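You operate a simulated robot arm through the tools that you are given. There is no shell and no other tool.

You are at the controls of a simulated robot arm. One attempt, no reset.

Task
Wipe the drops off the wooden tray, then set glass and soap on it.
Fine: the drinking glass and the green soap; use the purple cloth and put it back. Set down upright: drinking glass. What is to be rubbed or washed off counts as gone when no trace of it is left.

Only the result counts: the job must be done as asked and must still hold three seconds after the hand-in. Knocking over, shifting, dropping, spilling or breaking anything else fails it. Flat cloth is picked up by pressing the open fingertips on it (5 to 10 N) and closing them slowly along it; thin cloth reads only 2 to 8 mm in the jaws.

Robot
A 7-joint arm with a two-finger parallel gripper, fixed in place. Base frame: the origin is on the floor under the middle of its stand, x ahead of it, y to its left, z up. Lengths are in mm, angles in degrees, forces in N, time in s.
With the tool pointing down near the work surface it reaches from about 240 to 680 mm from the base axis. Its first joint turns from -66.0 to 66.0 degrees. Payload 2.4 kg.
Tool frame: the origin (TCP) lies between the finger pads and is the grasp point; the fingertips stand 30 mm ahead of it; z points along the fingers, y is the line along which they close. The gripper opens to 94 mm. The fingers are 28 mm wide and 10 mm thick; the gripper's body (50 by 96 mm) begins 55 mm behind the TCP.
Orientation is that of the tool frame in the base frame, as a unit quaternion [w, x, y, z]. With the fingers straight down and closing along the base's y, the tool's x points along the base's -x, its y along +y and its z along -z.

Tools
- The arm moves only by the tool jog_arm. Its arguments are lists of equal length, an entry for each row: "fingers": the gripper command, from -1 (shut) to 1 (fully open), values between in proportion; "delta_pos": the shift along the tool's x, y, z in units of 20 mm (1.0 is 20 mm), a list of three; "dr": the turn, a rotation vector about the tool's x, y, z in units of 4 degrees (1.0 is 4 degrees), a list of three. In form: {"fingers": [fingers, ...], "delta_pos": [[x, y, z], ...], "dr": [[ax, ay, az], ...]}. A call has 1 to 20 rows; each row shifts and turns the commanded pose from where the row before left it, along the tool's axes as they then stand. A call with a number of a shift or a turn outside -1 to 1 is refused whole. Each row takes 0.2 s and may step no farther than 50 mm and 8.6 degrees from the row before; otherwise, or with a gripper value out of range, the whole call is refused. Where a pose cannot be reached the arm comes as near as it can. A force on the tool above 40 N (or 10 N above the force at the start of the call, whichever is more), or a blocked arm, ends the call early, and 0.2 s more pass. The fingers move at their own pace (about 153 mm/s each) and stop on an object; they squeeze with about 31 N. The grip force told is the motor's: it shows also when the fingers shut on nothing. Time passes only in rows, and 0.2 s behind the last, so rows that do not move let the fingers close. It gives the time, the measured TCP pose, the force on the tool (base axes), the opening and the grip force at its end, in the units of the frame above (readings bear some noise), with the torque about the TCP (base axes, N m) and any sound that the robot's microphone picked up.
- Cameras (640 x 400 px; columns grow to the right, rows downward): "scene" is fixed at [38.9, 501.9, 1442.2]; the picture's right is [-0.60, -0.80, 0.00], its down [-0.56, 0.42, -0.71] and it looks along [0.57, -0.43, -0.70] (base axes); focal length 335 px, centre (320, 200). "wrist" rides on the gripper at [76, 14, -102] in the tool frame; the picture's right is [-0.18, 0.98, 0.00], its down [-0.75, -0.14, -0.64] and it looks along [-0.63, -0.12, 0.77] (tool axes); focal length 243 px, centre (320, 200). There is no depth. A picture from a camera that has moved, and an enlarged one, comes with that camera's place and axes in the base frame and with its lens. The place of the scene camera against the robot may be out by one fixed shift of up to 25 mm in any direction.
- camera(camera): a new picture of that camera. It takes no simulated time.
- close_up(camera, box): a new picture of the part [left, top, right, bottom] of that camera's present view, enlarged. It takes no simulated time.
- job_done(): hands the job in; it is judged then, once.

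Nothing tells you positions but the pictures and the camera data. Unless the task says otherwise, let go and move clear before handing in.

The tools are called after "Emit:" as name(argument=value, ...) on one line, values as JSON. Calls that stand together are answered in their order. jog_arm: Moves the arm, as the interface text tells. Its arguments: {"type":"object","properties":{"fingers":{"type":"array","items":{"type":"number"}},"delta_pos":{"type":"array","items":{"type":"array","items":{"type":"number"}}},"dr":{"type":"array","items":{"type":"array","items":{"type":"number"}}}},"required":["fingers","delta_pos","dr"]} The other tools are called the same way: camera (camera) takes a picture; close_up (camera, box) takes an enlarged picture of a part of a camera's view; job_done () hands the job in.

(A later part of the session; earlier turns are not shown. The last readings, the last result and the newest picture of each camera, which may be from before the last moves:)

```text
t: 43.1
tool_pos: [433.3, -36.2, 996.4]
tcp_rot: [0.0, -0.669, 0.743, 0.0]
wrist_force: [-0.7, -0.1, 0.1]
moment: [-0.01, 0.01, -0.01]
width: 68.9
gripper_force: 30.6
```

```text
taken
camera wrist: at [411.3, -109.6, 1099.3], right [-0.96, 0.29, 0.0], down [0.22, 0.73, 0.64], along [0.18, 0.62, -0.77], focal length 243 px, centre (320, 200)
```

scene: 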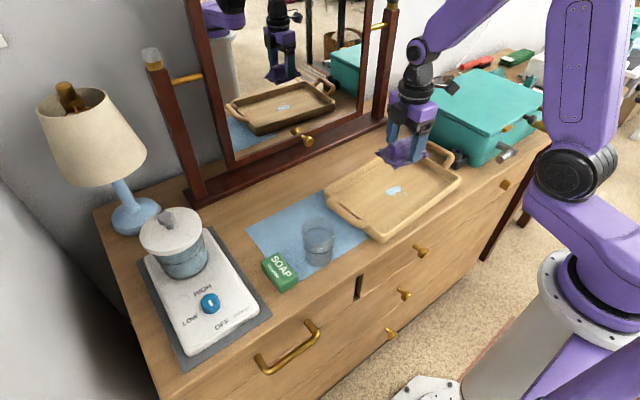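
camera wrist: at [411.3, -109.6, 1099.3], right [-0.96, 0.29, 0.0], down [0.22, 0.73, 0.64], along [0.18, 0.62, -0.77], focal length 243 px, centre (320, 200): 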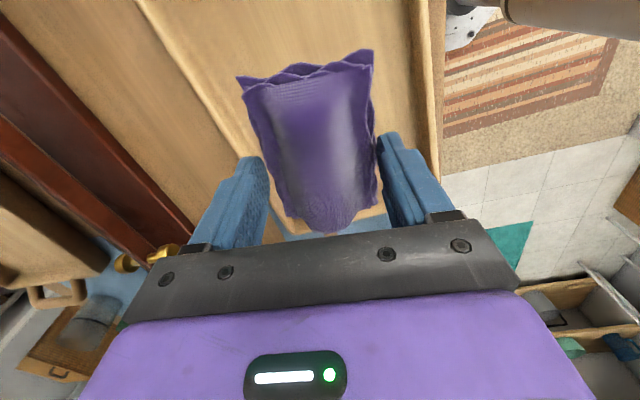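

The cloth is right above the drops (region about x 398–470, y −68 to −8). Descending inside the tray, then creeping to contact.

Emit:
jog_arm(fingers=[-1, -1, -1, -1, -1, -1, -1], delta_pos=[[0, 0, 0.8], [0, 0, 0.9], [0, 0, 0.9], [0, 0, 0.9], [0, 0, 0.8], [0, 0, 0.4], [0, 0, 0]], dr=[[0, 0, 0], [0, 0, 0], [0, 0, 0], [0, 0, 0], [0, 0, 0], [0, 0, 0], [0, 0, 0]])

Emit:
jog_arm(fingers=[-1, -1, -1, -1, -1, -1, -1, -1], delta_pos=[[0, 0, 0.08], [0, 0, 0.08], [0, 0, 0.08], [0, 0, 0.08], [0, 0, 0.06], [0, 0, 0.06], [0, 0, 0], [0, 0, 0]], dr=[[0, 0, 0], [0, 0, 0], [0, 0, 0], [0, 0, 0], [0, 0, 0], [0, 0, 0], [0, 0, 0], [0, 0, 0]])

Emit:
close_up(camera="scene", box=[310, 110, 490, 250])

```text
t: 44.7
tool_pos: [431.6, -32.4, 902.7]
tcp_rot: [0.001, -0.669, 0.743, 0.0]
wrist_force: [0.7, -0.1, -1.2]
moment: [0.0, 0.02, -0.03]
width: 69.2
gripper_force: 31.3
```

```text
t: 46.5
tool_pos: [433.3, -32.2, 894.7]
tcp_rot: [0.0, -0.669, 0.743, -0.001]
wrist_force: [0.3, 0.0, -0.6]
moment: [0.03, 0.0, 0.0]
width: 68.9
gripper_force: 30.6
```

```text
2.86 times, centred on (400, 180) of scene
camera zoom: at [38.9, 501.9, 1442.2], right [-0.6, -0.8, 0.0], down [-0.56, 0.42, -0.71], along [0.57, -0.43, -0.7], focal length 958 px, centre (91, 257)
```

zoom: 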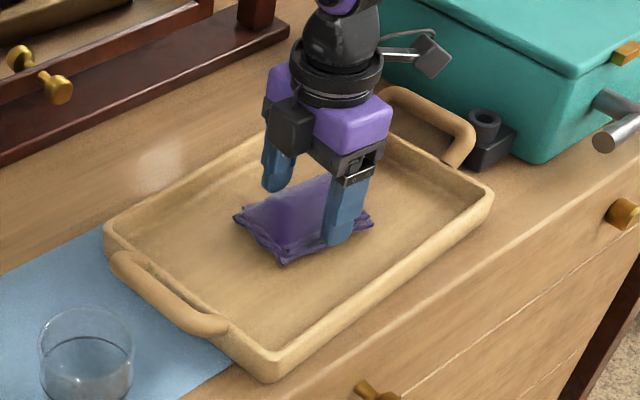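

No contact yet at TCP z 895. Creeping further.

Emit:
jog_arm(fingers=[-1, -1, -1, -1, -1, -1, -1, -1], delta_pos=[[0, 0, 0.05], [0, 0, 0.05], [0, 0, 0.05], [0, 0, 0.05], [0, 0, 0.05], [0, 0, 0.05], [0, 0, 0], [0, 0, 0]], dr=[[0, 0, 0], [0, 0, 0], [0, 0, 0], [0, 0, 0], [0, 0, 0], [0, 0, 0], [0, 0, 0], [0, 0, 0]])

```text
t: 48.3
tool_pos: [433.6, -32.6, 889.5]
tcp_rot: [0.001, -0.669, 0.743, 0.0]
wrist_force: [-0.6, -0.3, 0.5]
moment: [-0.02, 0.01, -0.02]
width: 68.6
gripper_force: 31.1
```

Emit:
jog_arm(fingers=[-1, -1, -1, -1, -1], delta_pos=[[0, 0, 0.05], [0, 0, 0.05], [0, 0, 0.05], [0, 0, 0], [0, 0, 0]], dr=[[0, 0, 0], [0, 0, 0], [0, 0, 0], [0, 0, 0], [0, 0, 0]])

```text
t: 49.6
tool_pos: [432.2, -32.2, 887.8]
tcp_rot: [0.001, -0.669, 0.743, 0.0]
wrist_force: [-3.3, 0.7, 14.0]
moment: [0.11, 0.16, 0.0]
width: 68.7
gripper_force: 31.1
stopped in row 5: the force on the tool passed its limit at 41 N (the readings are from after the stop); the commanded pose is now the measured one
```

Contact at TCP z ≈ 888. I'll ease off slightly to a light wiping force.

Emit:
jog_arm(fingers=[-1, -1], delta_pos=[[0, 0, -0.02], [0, 0, 0]], dr=[[0, 0, 0], [0, 0, 0]])

```text
t: 50.2
tool_pos: [432.4, -33.3, 887.8]
tcp_rot: [0.001, -0.669, 0.743, -0.001]
wrist_force: [-2.6, 1.1, 12.8]
moment: [0.08, 0.14, 0.0]
width: 68.9
gripper_force: 30.9
```

Emit:
jog_arm(fingers=[-1, -1], delta_pos=[[0, 0, -0.02], [0, 0, 0]], dr=[[0, 0, 0], [0, 0, 0]])

```text
t: 50.8
tool_pos: [432.6, -32.0, 887.4]
tcp_rot: [0.001, -0.668, 0.744, -0.001]
wrist_force: [-1.2, -0.9, 3.0]
moment: [-0.06, 0.01, 0.0]
width: 68.9
gripper_force: 31.0
```

Light contact at 3 N. I'll press a hair more and start with slow strokes along x, checking the forces.

Emit:
jog_arm(fingers=[-1, -1, -1, -1, -1, -1, -1, -1, -1, -1, -1, -1, -1, -1, -1, -1, -1, -1], delta_pos=[[0, 0, 0.012], [0, 0.25, 0], [0, 0.25, 0], [0, 0.25, 0], [0, 0.25, 0], [0, -0.25, 0], [0, -0.25, 0], [0, -0.25, 0], [0, -0.25, 0], [0, -0.25, 0], [0, -0.25, 0], [0, -0.25, 0], [0, -0.25, 0], [0, 0.25, 0], [0, 0.25, 0], [0, 0.25, 0], [0, 0.25, 0], [0, 0, 0]], dr=[[0, 0, 0], [0, 0, 0], [0, 0, 0], [0, 0, 0], [0, 0, 0], [0, 0, 0], [0, 0, 0], [0, 0, 0], [0, 0, 0], [0, 0, 0], [0, 0, 0], [0, 0, 0], [0, 0, 0], [0, 0, 0], [0, 0, 0], [0, 0, 0], [0, 0, 0], [0, 0, 0]])

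Emit:
close_up(camera="scene", box=[310, 110, 490, 250])

```text
t: 54.6
tool_pos: [434.3, -33.2, 888.1]
tcp_rot: [0.0, -0.668, 0.744, 0.0]
wrist_force: [1.7, -0.3, 2.8]
moment: [0.01, 0.02, -0.02]
width: 68.4
gripper_force: 31.4
```

```text
2.86 times, centred on (400, 180) of scene
camera zoom: at [38.9, 501.9, 1442.2], right [-0.6, -0.8, 0.0], down [-0.56, 0.42, -0.71], along [0.57, -0.43, -0.7], focal length 958 px, centre (91, 257)
```

zoom: 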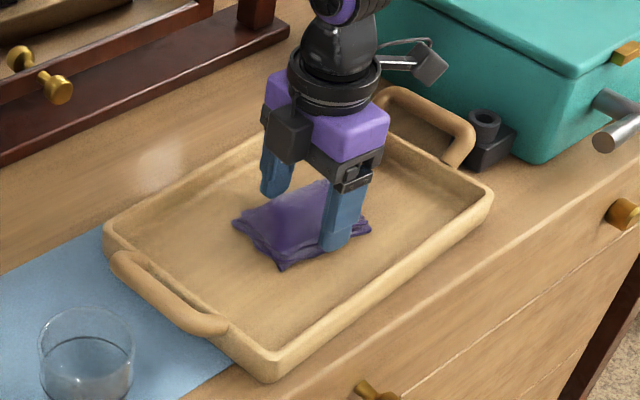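

The tray hasn't moved. Now strokes along y with a touch more pressure.

Emit:
jog_arm(fingers=[-1, -1, -1, -1, -1, -1, -1, -1, -1, -1, -1, -1, -1, -1, -1, -1, -1, -1], delta_pos=[[0, 0, 0.015], [0.3, 0, 0], [0.3, 0, 0], [0.3, 0, 0], [0.3, 0, 0], [-0.3, 0, 0], [-0.3, 0, 0], [-0.3, 0, 0], [-0.3, 0, 0], [-0.3, 0, 0], [-0.3, 0, 0], [-0.3, 0, 0], [-0.3, 0, 0], [0.3, 0, 0], [0.3, 0, 0], [0.3, 0, 0], [0.3, 0, 0], [0, 0, 0]], dr=[[0, 0, 0], [0, 0, 0], [0, 0, 0], [0, 0, 0], [0, 0, 0], [0, 0, 0], [0, 0, 0], [0, 0, 0], [0, 0, 0], [0, 0, 0], [0, 0, 0], [0, 0, 0], [0, 0, 0], [0, 0, 0], [0, 0, 0], [0, 0, 0], [0, 0, 0], [0, 0, 0]])

Emit:
jog_arm(fingers=[-1, -1, -1, -1, -1, -1, -1, -1, -1, -1, -1, -1, -1, -1, -1, -1, -1], delta_pos=[[0, 0.25, 0], [0, 0.25, 0], [0, 0.25, 0], [0, 0.25, 0], [0, -0.25, 0], [0, -0.25, 0], [0, -0.25, 0], [0, -0.25, 0], [0, -0.25, 0], [0, -0.25, 0], [0, -0.25, 0], [0, -0.25, 0], [0, 0.25, 0], [0, 0.25, 0], [0, 0.25, 0], [0, 0.25, 0], [0, 0, 0]], dr=[[0, 0, 0], [0, 0, 0], [0, 0, 0], [0, 0, 0], [0, 0, 0], [0, 0, 0], [0, 0, 0], [0, 0, 0], [0, 0, 0], [0, 0, 0], [0, 0, 0], [0, 0, 0], [0, 0, 0], [0, 0, 0], [0, 0, 0], [0, 0, 0], [0, 0, 0]])

```text
t: 58.4
tool_pos: [432.5, -32.9, 888.3]
tcp_rot: [0.001, -0.669, 0.744, 0.0]
wrist_force: [-1.0, 0.8, 0.5]
moment: [0.0, 0.0, 0.03]
width: 68.7
gripper_force: 31.3
```

```text
t: 62.0
tool_pos: [433.1, -30.2, 886.7]
tcp_rot: [0.001, -0.669, 0.743, 0.0]
wrist_force: [1.7, 0.2, -0.7]
moment: [0.04, -0.01, -0.02]
width: 68.8
gripper_force: 30.9
```

Force has dropped to about zero. I'll lift to see how much of the drops are gone.

Emit:
jog_arm(fingers=[-1, -1, -1, -1, -1, -1, -1], delta_pos=[[0, 0, -0.8], [0, 0, -0.9], [0, 0, -0.9], [0, 0, -0.9], [0, 0, -0.9], [0, 0, -0.6], [0, 0, 0]], dr=[[0, 0, 0], [0, 0, 0], [0, 0, 0], [0, 0, 0], [0, 0, 0], [0, 0, 0], [0, 0, 0]])

Emit:
close_up(camera="scene", box=[310, 130, 470, 250])

Emit:
camera(camera="wrist")

```text
t: 63.6
tool_pos: [432.3, -33.4, 988.1]
tcp_rot: [0.0, -0.668, 0.744, -0.001]
wrist_force: [0.7, -0.2, -0.3]
moment: [-0.02, 0.01, 0.02]
width: 69.0
gripper_force: 31.1
```

```text
3.33 times, centred on (390, 190) of scene
camera zoom: at [38.9, 501.9, 1442.2], right [-0.6, -0.8, 0.0], down [-0.56, 0.42, -0.71], along [0.57, -0.43, -0.7], focal length 1118 px, centre (87, 233)
```

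zoom: 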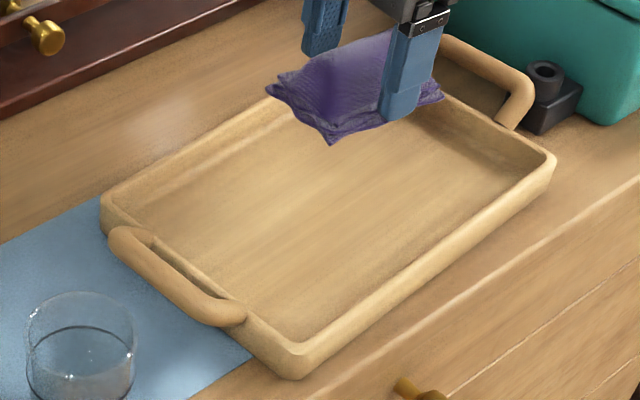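

```text
taken
camera wrist: at [410.9, -106.2, 1090.4], right [-0.96, 0.29, 0.0], down [0.22, 0.73, 0.64], along [0.19, 0.62, -0.77], focal length 243 px, centre (320, 200)
```

wrist: 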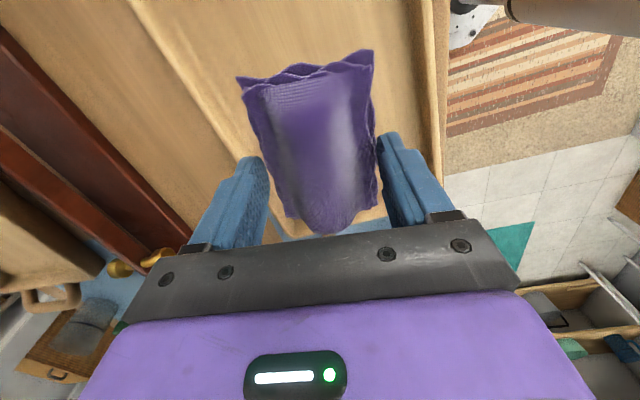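

The drops look gone. I'll zoom in tightly to make sure no trace is left.

Emit:
close_up(camera="scene", box=[365, 168, 425, 208])

Emit:
close_up(camera="scene", box=[335, 160, 395, 220])

Emit:
close_up(camera="scene", box=[400, 150, 460, 200])

```text
10.00 times, centred on (395, 188) of scene
camera zoom: at [38.9, 501.9, 1442.2], right [-0.6, -0.8, 0.0], down [-0.56, 0.42, -0.71], along [0.57, -0.43, -0.7], focal length 3353 px, centre (-430, 320)
```

zoom: 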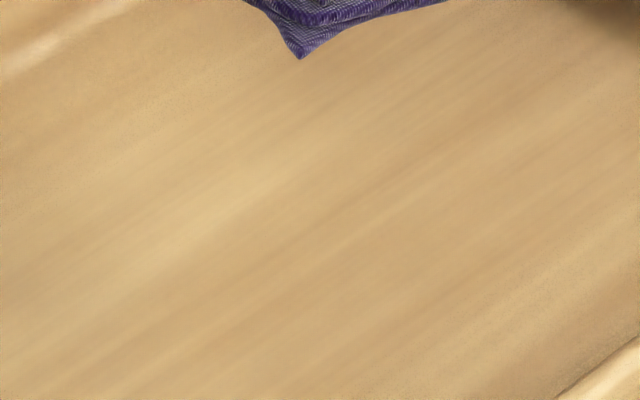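

```text
6.67 times, centred on (365, 190) of scene
camera zoom: at [38.9, 501.9, 1442.2], right [-0.6, -0.8, 0.0], down [-0.56, 0.42, -0.71], along [0.57, -0.43, -0.7], focal length 2236 px, centre (20, 267)
```

zoom: 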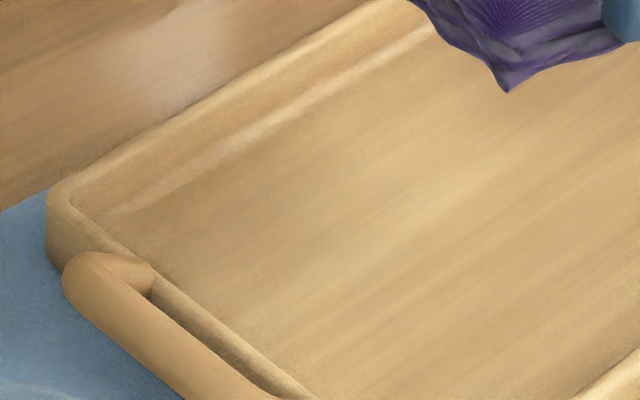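

```text
8.00 times, centred on (430, 175) of scene
camera zoom: at [38.9, 501.9, 1442.2], right [-0.6, -0.8, 0.0], down [-0.56, 0.42, -0.71], along [0.57, -0.43, -0.7], focal length 2683 px, centre (-560, 400)
```

zoom: 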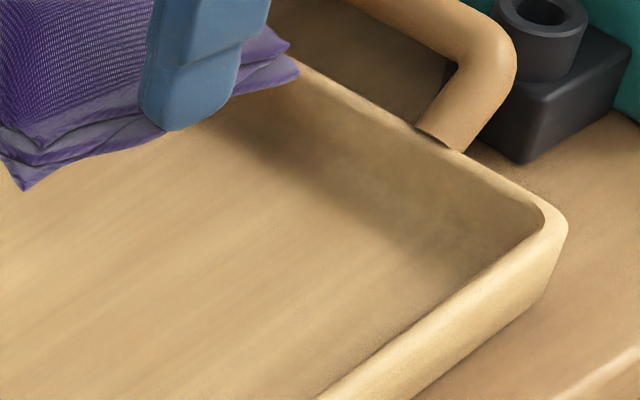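

No trace is left in the tray. Now I'll carry the cloth back to where it first lay, at (535,268).

Emit:
jog_arm(fingers=[-1, -1, -1, -1, -1, -1, -1, -1, -1, -1, -1, -1, -1, -1, -1, -1, -1, -1, -1, -1], delta_pos=[[-0.5, -0.114, -0.3], [-0.8, -0.182, -0.3], [-0.9, -0.2047, 0], [-0.9, -0.2047, 0], [-0.9, -0.2047, 0], [-0.9, -0.2047, 0], [-0.9, -0.2047, 0], [-0.9, -0.2047, 0], [-0.9, -0.2047, 0], [-0.9, -0.2047, 0], [-0.9, -0.2047, 0], [-0.9, -0.2047, 0], [-0.9, -0.2047, 0], [-0.9, -0.2047, 0], [-0.9, -0.2047, 0], [-0.9, -0.2047, 0], [-0.9, -0.2047, 0], [-0.5, -0.114, 0], [-0.22, -0.05, 0], [0, 0, 0]], dr=[[0, 0, 0], [0, 0, 0], [0, 0, 0], [0, 0, 0], [0, 0, 0], [0, 0, 0], [0, 0, 0], [0, 0, 0], [0, 0, 0], [0, 0, 0], [0, 0, 0], [0, 0, 0], [0, 0, 0], [0, 0, 0], [0, 0, 0], [0, 0, 0], [0, 0, 0], [0, 0, 0], [0, 0, 0], [0, 0, 0]])

Emit:
camera(camera="wrist")

Emit:
camera(camera="scene")

```text
t: 67.8
tool_pos: [535.4, 266.9, 999.8]
tcp_rot: [0.0, -0.669, 0.743, -0.001]
wrist_force: [0.8, -0.5, -0.1]
moment: [0.02, -0.01, 0.0]
width: 68.7
gripper_force: 31.0
```

```text
taken
camera wrist: at [513.3, 193.2, 1101.5], right [-0.96, 0.29, 0.0], down [0.22, 0.73, 0.64], along [0.19, 0.61, -0.77], focal length 243 px, centre (320, 200)
```

wrist: 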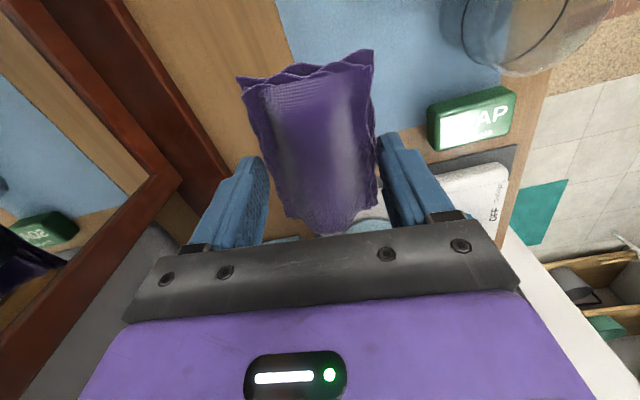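

```text
taken
```

scene: 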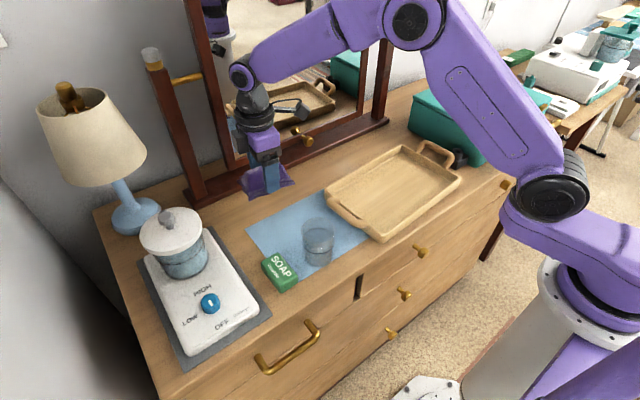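

Directly over its original place. Lowering now, and creeping for the last bit.

Emit:
jog_arm(fingers=[-1, -1, -1, -1, -1, -1, -1, -1], delta_pos=[[0, 0, 0.7], [0, 0, 0.9], [0, 0, 0.9], [0, 0, 0.9], [0, 0, 0.9], [0, 0, 0.7], [0, 0, 0.5], [0, 0, 0]], dr=[[0, 0, 0], [0, 0, 0], [0, 0, 0], [0, 0, 0], [0, 0, 0], [0, 0, 0], [0, 0, 0], [0, 0, 0]])

Emit:
jog_arm(fingers=[-1, -1, -1, -1, -1, -1], delta_pos=[[0, 0, 0.1], [0, 0, 0.08], [0, 0, 0.06], [0, 0, 0.05], [0, 0, 0], [0, 0, 0]], dr=[[0, 0, 0], [0, 0, 0], [0, 0, 0], [0, 0, 0], [0, 0, 0], [0, 0, 0]])

```text
t: 69.6
tool_pos: [535.1, 271.6, 890.3]
tcp_rot: [0.0, -0.669, 0.743, -0.001]
wrist_force: [-0.4, 0.2, -0.5]
moment: [-0.02, 0.0, 0.01]
width: 68.8
gripper_force: 31.1
```

```text
t: 71.0
tool_pos: [535.9, 269.6, 885.0]
tcp_rot: [0.001, -0.669, 0.744, -0.001]
wrist_force: [-0.7, 0.2, -1.6]
moment: [-0.03, 0.01, -0.01]
width: 68.8
gripper_force: 30.7
```

Emit:
jog_arm(fingers=[-1, -1, -1, -1, -1], delta_pos=[[0, 0, 0.05], [0, 0, 0.05], [0, 0, 0.04], [0, 0, 0], [0, 0, 0]], dr=[[0, 0, 0], [0, 0, 0], [0, 0, 0], [0, 0, 0], [0, 0, 0]])

```text
t: 72.2
tool_pos: [536.5, 267.5, 881.8]
tcp_rot: [0.0, -0.669, 0.743, 0.0]
wrist_force: [-1.1, -0.6, -0.7]
moment: [-0.01, 0.0, 0.07]
width: 68.8
gripper_force: 30.9
```

Emit:
jog_arm(fingers=[-1, -1, -1, -1], delta_pos=[[0, 0, 0.03], [0, 0, 0.03], [0, 0, 0], [0, 0, 0]], dr=[[0, 0, 0], [0, 0, 0], [0, 0, 0], [0, 0, 0]])

```text
t: 73.2
tool_pos: [537.6, 268.7, 880.1]
tcp_rot: [0.001, -0.668, 0.744, 0.0]
wrist_force: [0.1, 0.7, 0.4]
moment: [0.0, 0.01, 0.0]
width: 68.8
gripper_force: 31.2
```

The pad is at the mat, within a millimetre or so. I'll release it gently and rise straight up.

Emit:
jog_arm(fingers=[0.5, 0.6, 0.75, 1, 1, 1, 1, 1, 1, 1, 1, 1], delta_pos=[[0, 0, 0], [0, 0, 0], [0, 0, 0], [0, 0, 0], [0, 0, -0.3], [0, 0, -0.6], [0, 0, -0.9], [0, 0, -0.9], [0, 0, -0.9], [0, 0, -0.9], [0, 0, -0.9], [0, 0, 0]], dr=[[0, 0, 0], [0, 0, 0], [0, 0, 0], [0, 0, 0], [0, 0, 0], [0, 0, 0], [0, 0, 0], [0, 0, 0], [0, 0, 0], [0, 0, 0], [0, 0, 0], [0, 0, 0]])

Emit:
camera(camera="wrist")

Emit:
camera(camera="scene")

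```text
t: 75.8
tool_pos: [536.0, 268.4, 988.2]
tcp_rot: [0.001, -0.668, 0.744, 0.0]
wrist_force: [0.2, -0.9, -0.6]
moment: [0.0, 0.02, -0.02]
width: 94.2
gripper_force: 0.1
```

```text
taken
camera wrist: at [513.7, 194.6, 1090.9], right [-0.96, 0.29, 0.0], down [0.22, 0.73, 0.64], along [0.19, 0.62, -0.77], focal length 243 px, centre (320, 200)
```

wrist: 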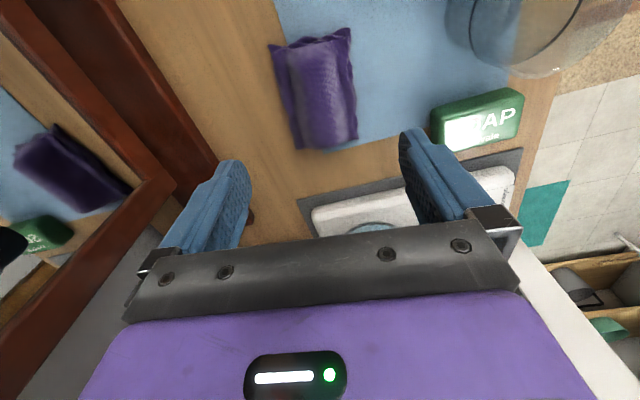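

```text
taken
```

scene: 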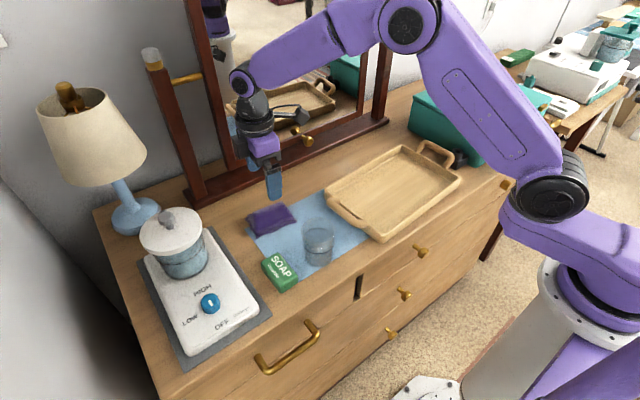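

The cloth is back in its first place. Next I turn the tool back by +84°, so it closes along y, and step back for a clean look at the glass and soap.

Emit:
jog_arm(fingers=[1, 1, 1, 1, 1, 1, 1, 1, 1, 1, 1, 1, 1, 1, 1, 1, 1, 1, 1, 1], delta_pos=[[0, 0, -0.3], [0, 0, -0.3], [0, 0, -0.3], [0, 0, 0], [0, 0, 0], [0, 0, 0], [0, 0, 0], [0, 0, 0], [0, 0, 0], [0, 0, 0], [0, 0, 0], [0, 0, 0], [0, 0, 0], [0, 0, 0], [0, 0, 0], [0, 0, 0], [0, 0, 0], [0, 0, 0], [0, 0, 0], [0, 0, 0]], dr=[[0, 0, 1], [0, 0, 1], [0, 0, 1], [0, 0, 1], [0, 0, 1], [0, 0, 1], [0, 0, 1], [0, 0, 1], [0, 0, 1], [0, 0, 1], [0, 0, 1], [0, 0, 1], [0, 0, 1], [0, 0, 1], [0, 0, 1], [0, 0, 1], [0, 0, 1], [0, 0, 1], [0, 0, 1], [0, 0, 1]])

Emit:
jog_arm(fingers=[1, 1, 1, 1, 1, 1, 1, 1, 1, 1, 1, 1, 1, 1, 1, 1], delta_pos=[[0, 0, 0], [0.6, -0.1, 0], [0.9, -0.1, 0], [0.9, -0.1, 0], [0.9, -0.1, 0], [0.9, -0.1, 0], [0.9, -0.1, 0], [0.9, -0.1, 0], [0.9, -0.1, 0], [0.9, -0.1, 0], [0.9, -0.1, 0], [0.9, -0.1, 0], [0.9, -0.1, 0], [0.9, -0.1, 0], [0.9, -0.1, 0], [0, 0, 0]], dr=[[0, 0, 1], [0, 0, 0], [0, 0, 0], [0, 0, 0], [0, 0, 0], [0, 0, 0], [0, 0, 0], [0, 0, 0], [0, 0, 0], [0, 0, 0], [0, 0, 0], [0, 0, 0], [0, 0, 0], [0, 0, 0], [0, 0, 0], [0, 0, 0]])

Emit:
camera(camera="wrist")

Emit:
camera(camera="scene")

```text
t: 80.0
tool_pos: [534.8, 269.3, 1006.0]
tcp_rot: [0.001, -0.035, 0.999, 0.0]
wrist_force: [0.9, 0.3, -0.2]
moment: [0.02, 0.03, 0.01]
width: 94.1
gripper_force: 0.0
```

```text
t: 83.4
tool_pos: [289.2, 239.2, 1006.2]
tcp_rot: [0.001, -0.001, 1.0, 0.0]
wrist_force: [-0.4, 0.5, -0.7]
moment: [0.0, -0.01, 0.0]
width: 94.1
gripper_force: 0.0
```

```text
taken
camera wrist: at [214.5, 253.6, 1108.6], right [0.18, 0.98, 0.0], down [0.75, -0.14, 0.64], along [0.63, -0.12, -0.77], focal length 243 px, centre (320, 200)
```

wrist: 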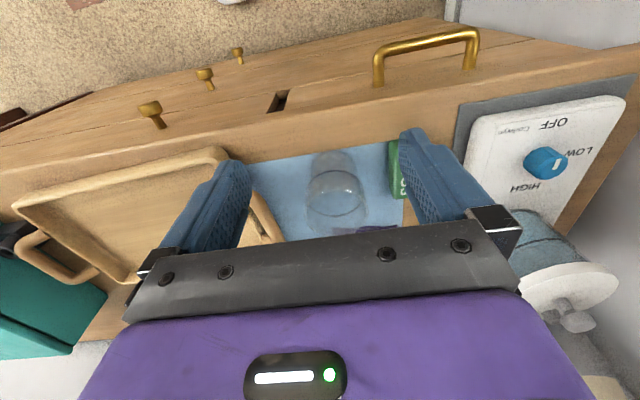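

```text
taken
```

scene: 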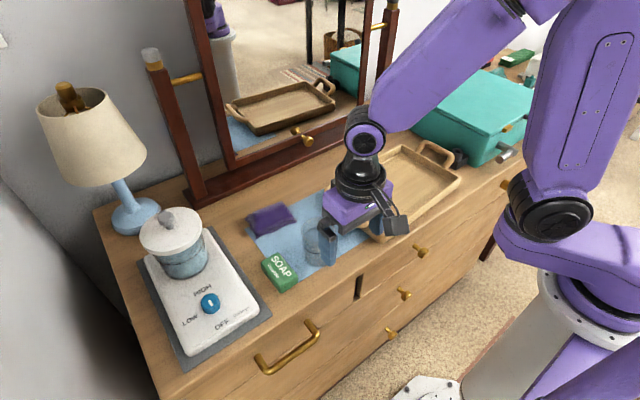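

Emit:
close_up(camera="wrist", box=[270, 130, 430, 240])

Emit:
close_up(camera="wrist", box=[0, 130, 220, 290])

```text
3.64 times, centred on (350, 185) of wrist
camera zoom: at [214.5, 253.6, 1108.6], right [0.18, 0.98, 0.0], down [0.75, -0.14, 0.64], along [0.63, -0.12, -0.77], focal length 882 px, centre (211, 254)
```

zoom: 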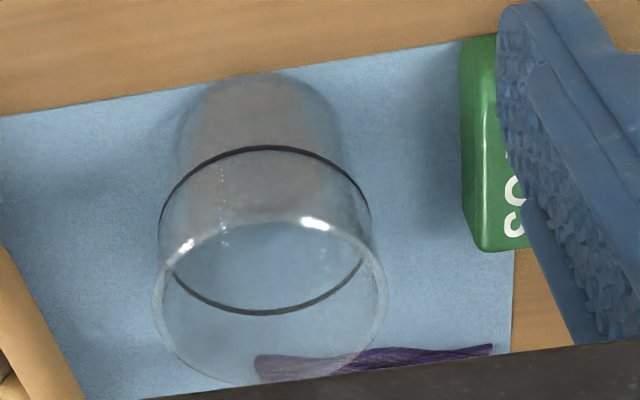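

```text
2.50 times, centred on (110, 210) of wrist
camera zoom: at [214.5, 253.6, 1108.6], right [0.18, 0.98, 0.0], down [0.75, -0.14, 0.64], along [0.63, -0.12, -0.77], focal length 606 px, centre (845, 175)
```

zoom: 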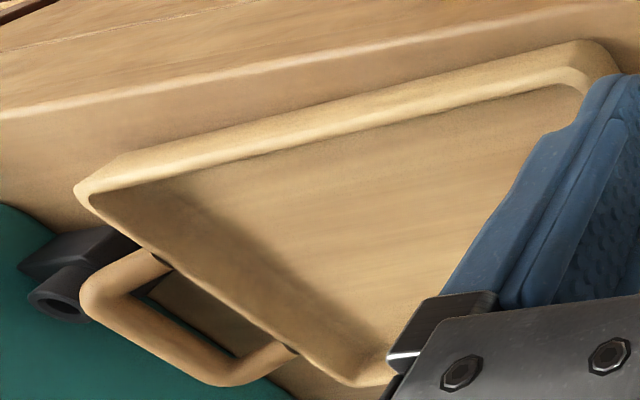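

The glass is a straight cylinder about 68 mm wide centred near (388,239), with a dark ring or water line near z 887. I'll move over it at safe height and verify before descending.

Emit:
jog_arm(fingers=[1, 1, 1, 1, 1, 1, 1], delta_pos=[[-0.7, 0, 0], [-0.9, 0, 0], [-0.9, 0, 0], [-0.9, 0, 0], [-0.9, 0, 0], [-0.6, 0, 0], [0, 0, 0]], dr=[[0, 0, 0], [0, 0, 0], [0, 0, 0], [0, 0, 0], [0, 0, 0], [0, 0, 0], [0, 0, 0]])

Emit:
camera(camera="wrist")

Emit:
close_up(camera="scene", box=[240, 150, 400, 300])

```text
t: 85.0
tool_pos: [389.0, 240.5, 1005.0]
tcp_rot: [0.001, 0.0, 1.0, 0.0]
wrist_force: [0.6, 0.7, -0.7]
moment: [0.01, 0.03, -0.01]
width: 93.6
gripper_force: 0.1
```

```text
taken
camera wrist: at [312.9, 254.6, 1108.2], right [0.19, 0.98, 0.0], down [0.75, -0.14, 0.64], along [0.63, -0.12, -0.77], focal length 243 px, centre (320, 200)
```

wrist: 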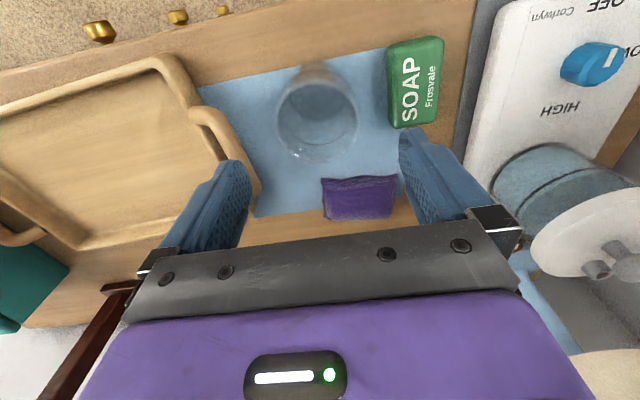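

```text
2.67 times, centred on (320, 225) of scene
camera zoom: at [38.9, 501.9, 1442.2], right [-0.6, -0.8, 0.0], down [-0.56, 0.42, -0.71], along [0.57, -0.43, -0.7], focal length 894 px, centre (320, 133)
```

zoom: 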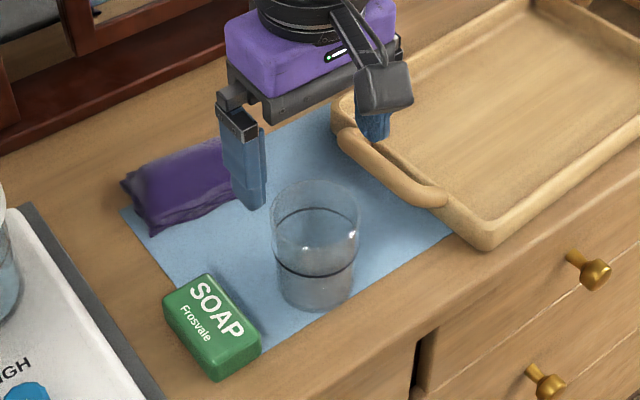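

Emit:
close_up(camera="wrist", box=[260, 30, 460, 180])

```text
2.67 times, centred on (360, 105) of wrist
camera zoom: at [312.9, 254.6, 1108.2], right [0.19, 0.98, 0.0], down [0.75, -0.14, 0.64], along [0.63, -0.12, -0.77], focal length 647 px, centre (213, 453)
```

zoom: 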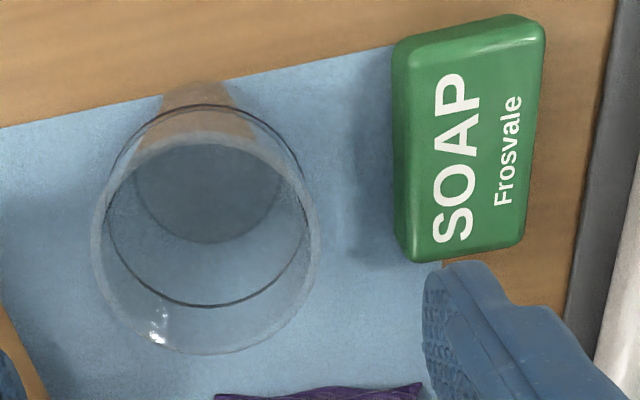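

The glass centre is confirmed at about (386,239), with 13 mm clearance each side and the soap edge at y ≈ 310 clear of the outer finger (297). Descending around the glass to mid-height.

Emit:
jog_arm(fingers=[1, 1, 1, 1, 1, 1, 1, 1, 1, 1], delta_pos=[[0.1, -0.06, 0.5], [0, 0, 0.7], [0, 0, 0.7], [0, 0, 0.7], [0, 0, 0.7], [0, 0, 0.7], [0, 0, 0.7], [0, 0, 0.7], [0, 0, 0.5], [0, 0, 0]], dr=[[0, 0, 0], [0, 0, 0], [0, 0, 0], [0, 0, 0], [0, 0, 0], [0, 0, 0], [0, 0, 0], [0, 0, 0], [0, 0, 0], [0, 0, 0]])

Emit:
close_up(camera="scene", box=[240, 150, 400, 300])

Emit:
camera(camera="wrist")

```text
t: 87.2
tool_pos: [387.1, 238.3, 886.7]
tcp_rot: [0.001, 0.001, 1.0, 0.0]
wrist_force: [0.4, 0.7, 0.2]
moment: [0.04, 0.0, 0.02]
width: 94.2
gripper_force: 0.1
```

```text
2.67 times, centred on (320, 225) of scene
camera zoom: at [38.9, 501.9, 1442.2], right [-0.6, -0.8, 0.0], down [-0.56, 0.42, -0.71], along [0.57, -0.43, -0.7], focal length 894 px, centre (320, 133)
```

zoom: 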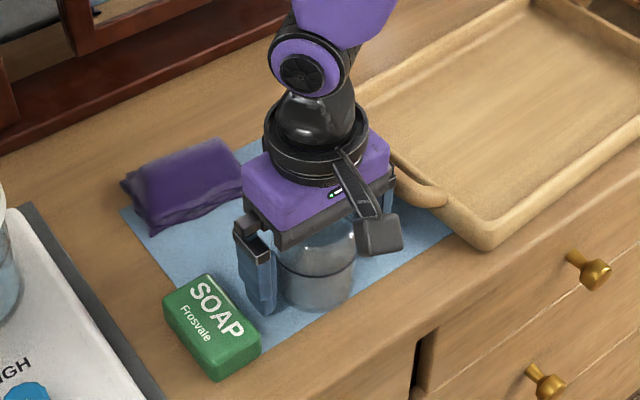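

```text
taken
camera wrist: at [310.4, 253.2, 988.9], right [0.19, 0.98, 0.0], down [0.75, -0.14, 0.64], along [0.63, -0.12, -0.77], focal length 243 px, centre (320, 200)
```

wrist: 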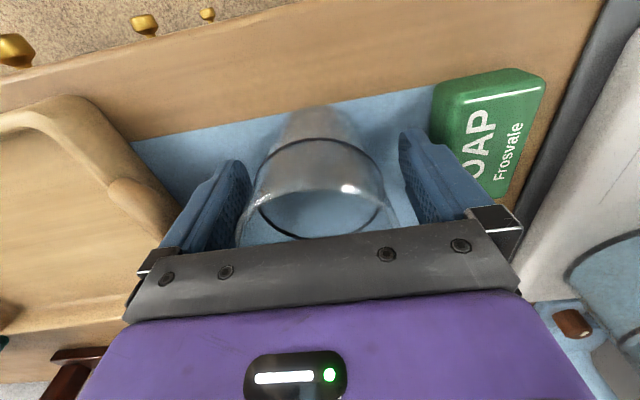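

The fingers straddle the glass nicely and the rim stays below the gripper body. Closing slowly.

Emit:
jog_arm(fingers=[0.8, 0.7, 0.6, 0.55, 0.5, 0.45, 0.4, 0.3, 0.0, -0.5, -1, -1], delta_pos=[[0, 0, 0], [0, 0, 0], [0, 0, 0], [0, 0, 0], [0, 0, 0], [0, 0, 0], [0, 0, 0], [0, 0, 0], [0, 0, 0], [0, 0, 0], [0, 0, 0], [0, 0, 0]], dr=[[0, 0, 0], [0, 0, 0], [0, 0, 0], [0, 0, 0], [0, 0, 0], [0, 0, 0], [0, 0, 0], [0, 0, 0], [0, 0, 0], [0, 0, 0], [0, 0, 0], [0, 0, 0]])

Emit:
close_up(camera="scene", box=[240, 150, 400, 300])

```text
t: 89.8
tool_pos: [385.8, 238.9, 887.3]
tcp_rot: [0.0, 0.0, 1.0, 0.0]
wrist_force: [0.3, -0.4, 0.3]
moment: [0.0, 0.03, -0.01]
width: 66.6
gripper_force: 30.8
```

```text
2.67 times, centred on (320, 225) of scene
camera zoom: at [38.9, 501.9, 1442.2], right [-0.6, -0.8, 0.0], down [-0.56, 0.42, -0.71], along [0.57, -0.43, -0.7], focal length 894 px, centre (320, 133)
```

zoom: 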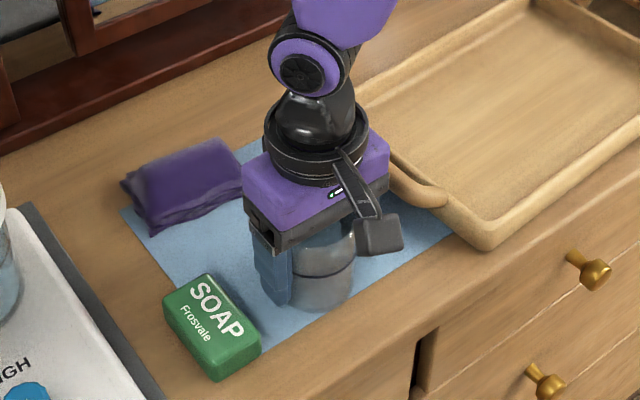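

The glass is gripped at 66.6 mm. Lifting smoothly, keeping it level.

Emit:
jog_arm(fingers=[-1, -1, -1, -1, -1, -1, -1, -1, -1, -1], delta_pos=[[0, 0, -0.1], [0, 0, -0.25], [0, 0, -0.4], [0, 0, -0.5], [0, 0, -0.6], [0, 0, -0.6], [0, 0, -0.5], [0, 0, -0.4], [0, 0, -0.2], [0, 0, 0]], dr=[[0, 0, 0], [0, 0, 0], [0, 0, 0], [0, 0, 0], [0, 0, 0], [0, 0, 0], [0, 0, 0], [0, 0, 0], [0, 0, 0], [0, 0, 0]])

Emit:
camera(camera="scene")

Emit:
camera(camera="wrist")

```text
t: 92.0
tool_pos: [385.0, 240.2, 958.0]
tcp_rot: [0.0, 0.0, 1.0, -0.001]
wrist_force: [0.5, -0.8, -0.6]
moment: [0.01, -0.01, 0.0]
width: 66.7
gripper_force: 30.4
```

```text
taken
```

scene: 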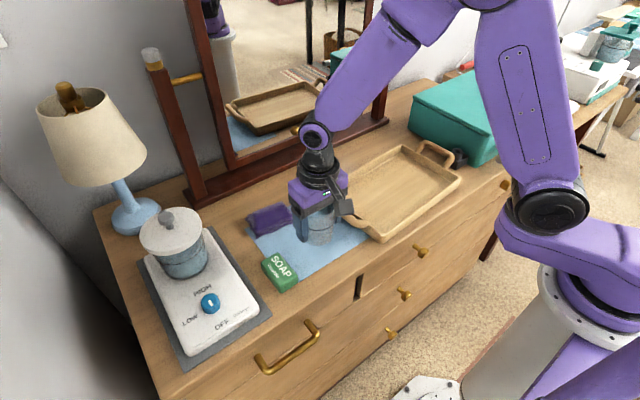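

```text
taken
camera wrist: at [310.0, 253.8, 1061.4], right [0.18, 0.98, 0.0], down [0.75, -0.14, 0.64], along [0.63, -0.12, -0.77], focal length 243 px, centre (320, 200)
```

wrist: 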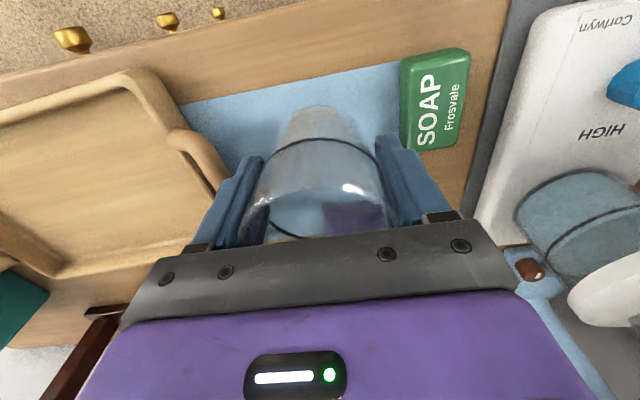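

The glass is held upright. Moving it smoothly over the left half of the tray, to (425,25).

Emit:
jog_arm(fingers=[-1, -1, -1, -1, -1, -1, -1, -1, -1, -1, -1, -1, -1, -1, -1, -1, -1, -1, -1], delta_pos=[[-0.037, -0.2, 0], [-0.074, -0.4, 0], [-0.112, -0.6, 0], [-0.14, -0.75, 0], [-0.14, -0.75, 0], [-0.14, -0.75, 0], [-0.14, -0.75, 0], [-0.14, -0.75, 0], [-0.14, -0.75, 0], [-0.14, -0.75, 0], [-0.14, -0.75, 0], [-0.14, -0.75, 0], [-0.14, -0.75, 0], [-0.14, -0.75, 0], [-0.112, -0.6, 0], [-0.074, -0.4, 0], [-0.037, -0.2, 0], [-0.02, -0.1, 0], [0, 0, 0]], dr=[[0, 0, 0], [0, 0, 0], [0, 0, 0], [0, 0, 0], [0, 0, 0], [0, 0, 0], [0, 0, 0], [0, 0, 0], [0, 0, 0], [0, 0, 0], [0, 0, 0], [0, 0, 0], [0, 0, 0], [0, 0, 0], [0, 0, 0], [0, 0, 0], [0, 0, 0], [0, 0, 0], [0, 0, 0]])

Emit:
camera(camera="scene")

Emit:
camera(camera="wrist")

```text
t: 96.0
tool_pos: [426.1, 23.6, 957.9]
tcp_rot: [0.001, 0.001, 1.0, 0.0]
wrist_force: [-0.1, 0.5, -0.9]
moment: [-0.02, 0.01, 0.01]
width: 66.4
gripper_force: 31.1
```

```text
taken
```

scene: 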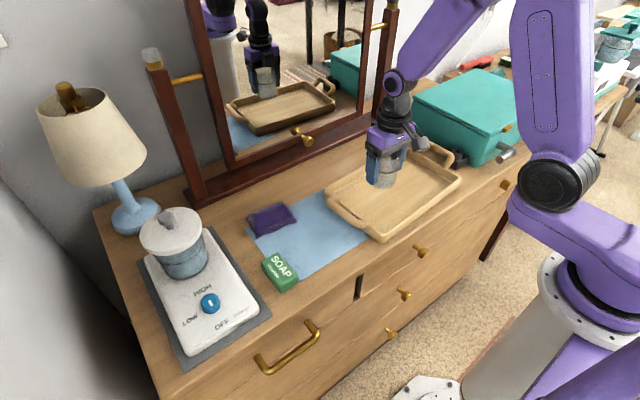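

```text
taken
camera wrist: at [350.2, 38.9, 1060.7], right [0.19, 0.98, 0.0], down [0.75, -0.14, 0.64], along [0.63, -0.12, -0.77], focal length 243 px, centre (320, 200)
```

wrist: 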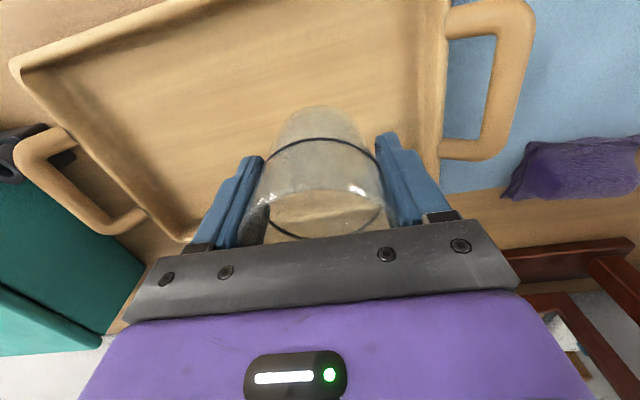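

Good position over the left half. I'll check the tray floor closely for any leftover trace before setting the glass down.

Emit:
close_up(camera="wrist", box=[10, 0, 310, 190])

Emit:
close_up(camera="wrist", box=[150, 40, 290, 140])

Emit:
close_up(camera="wrist", box=[290, 0, 450, 140])

```text
2.11 times, centred on (160, 95) of wrist
camera zoom: at [350.2, 38.9, 1060.7], right [0.19, 0.98, 0.0], down [0.75, -0.14, 0.64], along [0.63, -0.12, -0.77], focal length 511 px, centre (657, 421)
```

zoom: 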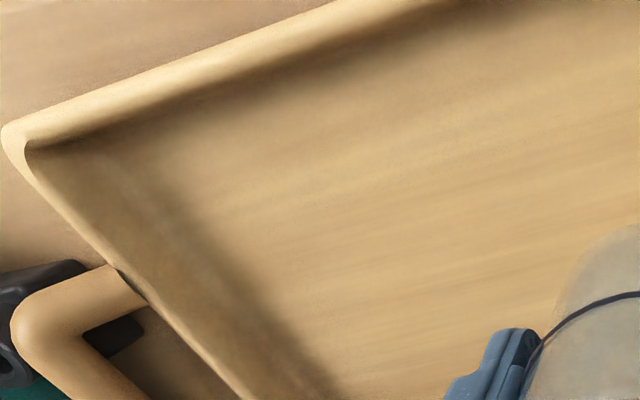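

```text
4.00 times, centred on (220, 90) of wrist
camera zoom: at [350.2, 38.9, 1060.7], right [0.19, 0.98, 0.0], down [0.75, -0.14, 0.64], along [0.63, -0.12, -0.77], focal length 970 px, centre (720, 640)
```

zoom: 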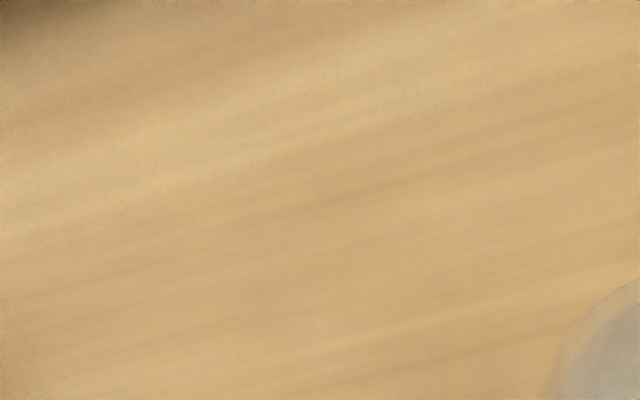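

```text
2.86 times, centred on (370, 70) of wrist
camera zoom: at [350.2, 38.9, 1060.7], right [0.19, 0.98, 0.0], down [0.75, -0.14, 0.64], along [0.63, -0.12, -0.77], focal length 693 px, centre (177, 571)
```

zoom: 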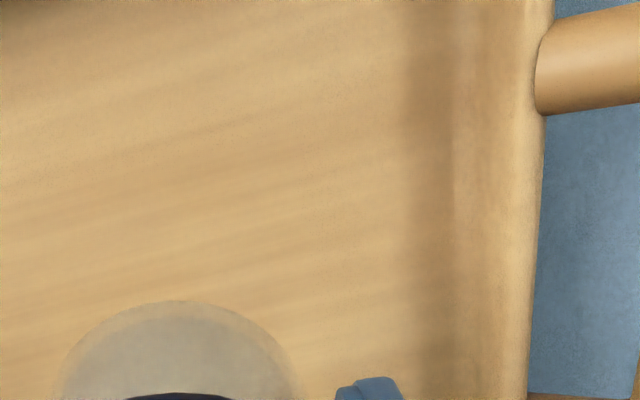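

The tray floor is clean. Lowering the glass, slowing near the floor (expected contact at TCP z ≈ 895).

Emit:
jog_arm(fingers=[-1, -1, -1, -1, -1, -1, -1, -1, -1, -1], delta_pos=[[0, 0, 0.15], [0, 0, 0.3], [0, 0, 0.45], [0, 0, 0.5], [0, 0, 0.5], [0, 0, 0.4], [0, 0, 0.25], [0, 0, 0.15], [0, 0, 0], [0, 0, 0]], dr=[[0, 0, 0], [0, 0, 0], [0, 0, 0], [0, 0, 0], [0, 0, 0], [0, 0, 0], [0, 0, 0], [0, 0, 0], [0, 0, 0], [0, 0, 0]])

Emit:
jog_arm(fingers=[-1, -1, -1, -1, -1, -1], delta_pos=[[0, 0, 0.06], [0, 0, 0.06], [0, 0, 0.05], [0, 0, 0.05], [0, 0, 0], [0, 0, 0]], dr=[[0, 0, 0], [0, 0, 0], [0, 0, 0], [0, 0, 0], [0, 0, 0], [0, 0, 0]])

```text
t: 98.2
tool_pos: [425.6, 24.2, 905.4]
tcp_rot: [0.001, 0.0, 1.0, 0.0]
wrist_force: [-0.2, 0.7, -0.6]
moment: [0.01, 0.0, 0.0]
width: 66.5
gripper_force: 31.0
```

```text
t: 99.6
tool_pos: [425.8, 24.0, 900.3]
tcp_rot: [0.001, 0.001, 1.0, 0.0]
wrist_force: [-0.4, -0.4, -0.5]
moment: [0.01, 0.0, -0.01]
width: 66.5
gripper_force: 30.4
```

Emit:
jog_arm(fingers=[-1, -1, -1, -1, -1, -1], delta_pos=[[0, 0, 0.04], [0, 0, 0.04], [0, 0, 0.04], [0, 0, 0.04], [0, 0, 0], [0, 0, 0]], dr=[[0, 0, 0], [0, 0, 0], [0, 0, 0], [0, 0, 0], [0, 0, 0], [0, 0, 0]])

```text
t: 101.0
tool_pos: [425.8, 25.5, 897.1]
tcp_rot: [0.0, -0.001, 1.0, 0.0]
wrist_force: [0.4, -0.1, -0.2]
moment: [-0.02, -0.02, 0.03]
width: 66.3
gripper_force: 31.0
```

Emit:
jog_arm(fingers=[-1, -1, -1, -1, -1], delta_pos=[[0, 0, 0.03], [0, 0, 0.03], [0, 0, 0], [0, 0, 0], [0, 0, 0]], dr=[[0, 0, 0], [0, 0, 0], [0, 0, 0], [0, 0, 0], [0, 0, 0]])

```text
t: 102.2
tool_pos: [426.2, 24.2, 894.8]
tcp_rot: [0.001, -0.001, 1.0, 0.0]
wrist_force: [0.5, -0.4, -0.8]
moment: [0.01, 0.0, -0.01]
width: 66.3
gripper_force: 31.2
```

Emit:
jog_arm(fingers=[-1, -1, -1, -1], delta_pos=[[0, 0, 0.03], [0, 0, 0.02], [0, 0, 0], [0, 0, 0]], dr=[[0, 0, 0], [0, 0, 0], [0, 0, 0], [0, 0, 0]])

Emit:
close_up(camera="scene", box=[330, 100, 450, 240])

```text
t: 103.2
tool_pos: [425.5, 24.8, 895.4]
tcp_rot: [0.001, 0.0, 1.0, 0.0]
wrist_force: [-0.3, 0.4, 0.3]
moment: [0.04, 0.0, 0.0]
width: 66.6
gripper_force: 30.5
```

```text
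2.86 times, centred on (390, 170) of scene
camera zoom: at [38.9, 501.9, 1442.2], right [-0.6, -0.8, 0.0], down [-0.56, 0.42, -0.71], along [0.57, -0.43, -0.7], focal length 958 px, centre (120, 286)
```

zoom: 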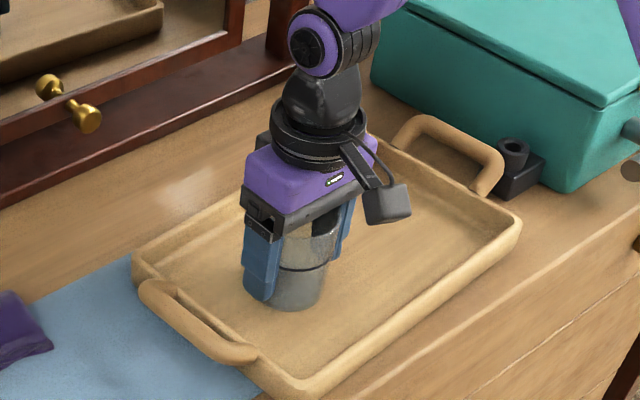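

Emit:
jog_arm(fingers=[-1, -1, -1, -1], delta_pos=[[0, 0, 0.03], [0, 0, 0.02], [0, 0, 0], [0, 0, 0]], dr=[[0, 0, 0], [0, 0, 0], [0, 0, 0], [0, 0, 0]])

```text
t: 104.2
tool_pos: [425.6, 24.4, 893.4]
tcp_rot: [0.002, 0.0, 1.0, 0.0]
wrist_force: [-0.7, 2.0, 24.4]
moment: [0.0, -0.08, 0.0]
width: 66.6
gripper_force: 30.6
```

Firm contact now (24 N). I'll ease half a millimetre, then release gently.

Emit:
jog_arm(fingers=[-1, -1], delta_pos=[[0, 0, -0.03], [0, 0, 0]], dr=[[0, 0, 0], [0, 0, 0]])

```text
t: 104.8
tool_pos: [425.6, 23.9, 894.0]
tcp_rot: [0.001, 0.001, 1.0, 0.0]
wrist_force: [2.9, -0.2, 13.8]
moment: [-0.09, -0.28, 0.02]
width: 66.4
gripper_force: 31.1
```

Emit:
jog_arm(fingers=[-1, -1], delta_pos=[[0, 0, -0.015], [0, 0, 0]], dr=[[0, 0, 0], [0, 0, 0]])

```text
t: 105.4
tool_pos: [424.7, 25.2, 894.1]
tcp_rot: [-0.001, 0.001, 1.0, 0.0]
wrist_force: [0.5, 0.1, -0.1]
moment: [-0.01, 0.0, 0.01]
width: 66.3
gripper_force: 30.5
```

Weight is at the tray floor with no residual push. Opening slowly, then straight up.

Emit:
jog_arm(fingers=[0.43, 0.47, 0.52, 0.6, 0.7, 0.8, 0.9, 0.9], delta_pos=[[0, 0, 0], [0, 0, 0], [0, 0, 0], [0, 0, 0], [0, 0, 0], [0, 0, 0], [0, 0, 0], [0, 0, 0]], dr=[[0, 0, 0], [0, 0, 0], [0, 0, 0], [0, 0, 0], [0, 0, 0], [0, 0, 0], [0, 0, 0], [0, 0, 0]])

Emit:
camera(camera="wrist")

```text
t: 107.2
tool_pos: [426.5, 24.8, 894.0]
tcp_rot: [0.002, -0.001, 1.0, 0.0]
wrist_force: [0.2, -0.2, 0.1]
moment: [0.01, 0.0, 0.01]
width: 89.2
gripper_force: 0.0
```

```text
taken
camera wrist: at [350.3, 39.7, 997.0], right [0.18, 0.98, 0.0], down [0.75, -0.14, 0.64], along [0.63, -0.12, -0.77], focal length 243 px, centre (320, 200)
```

wrist: 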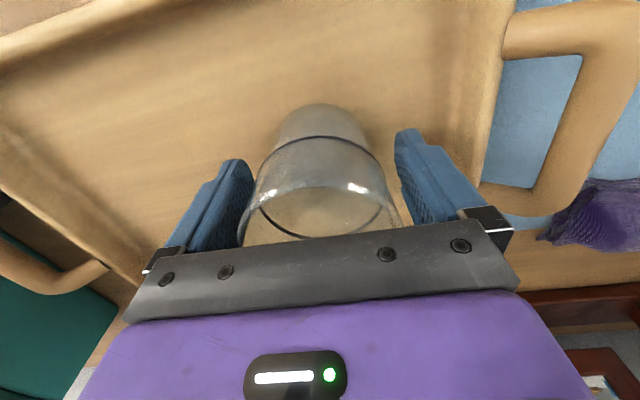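

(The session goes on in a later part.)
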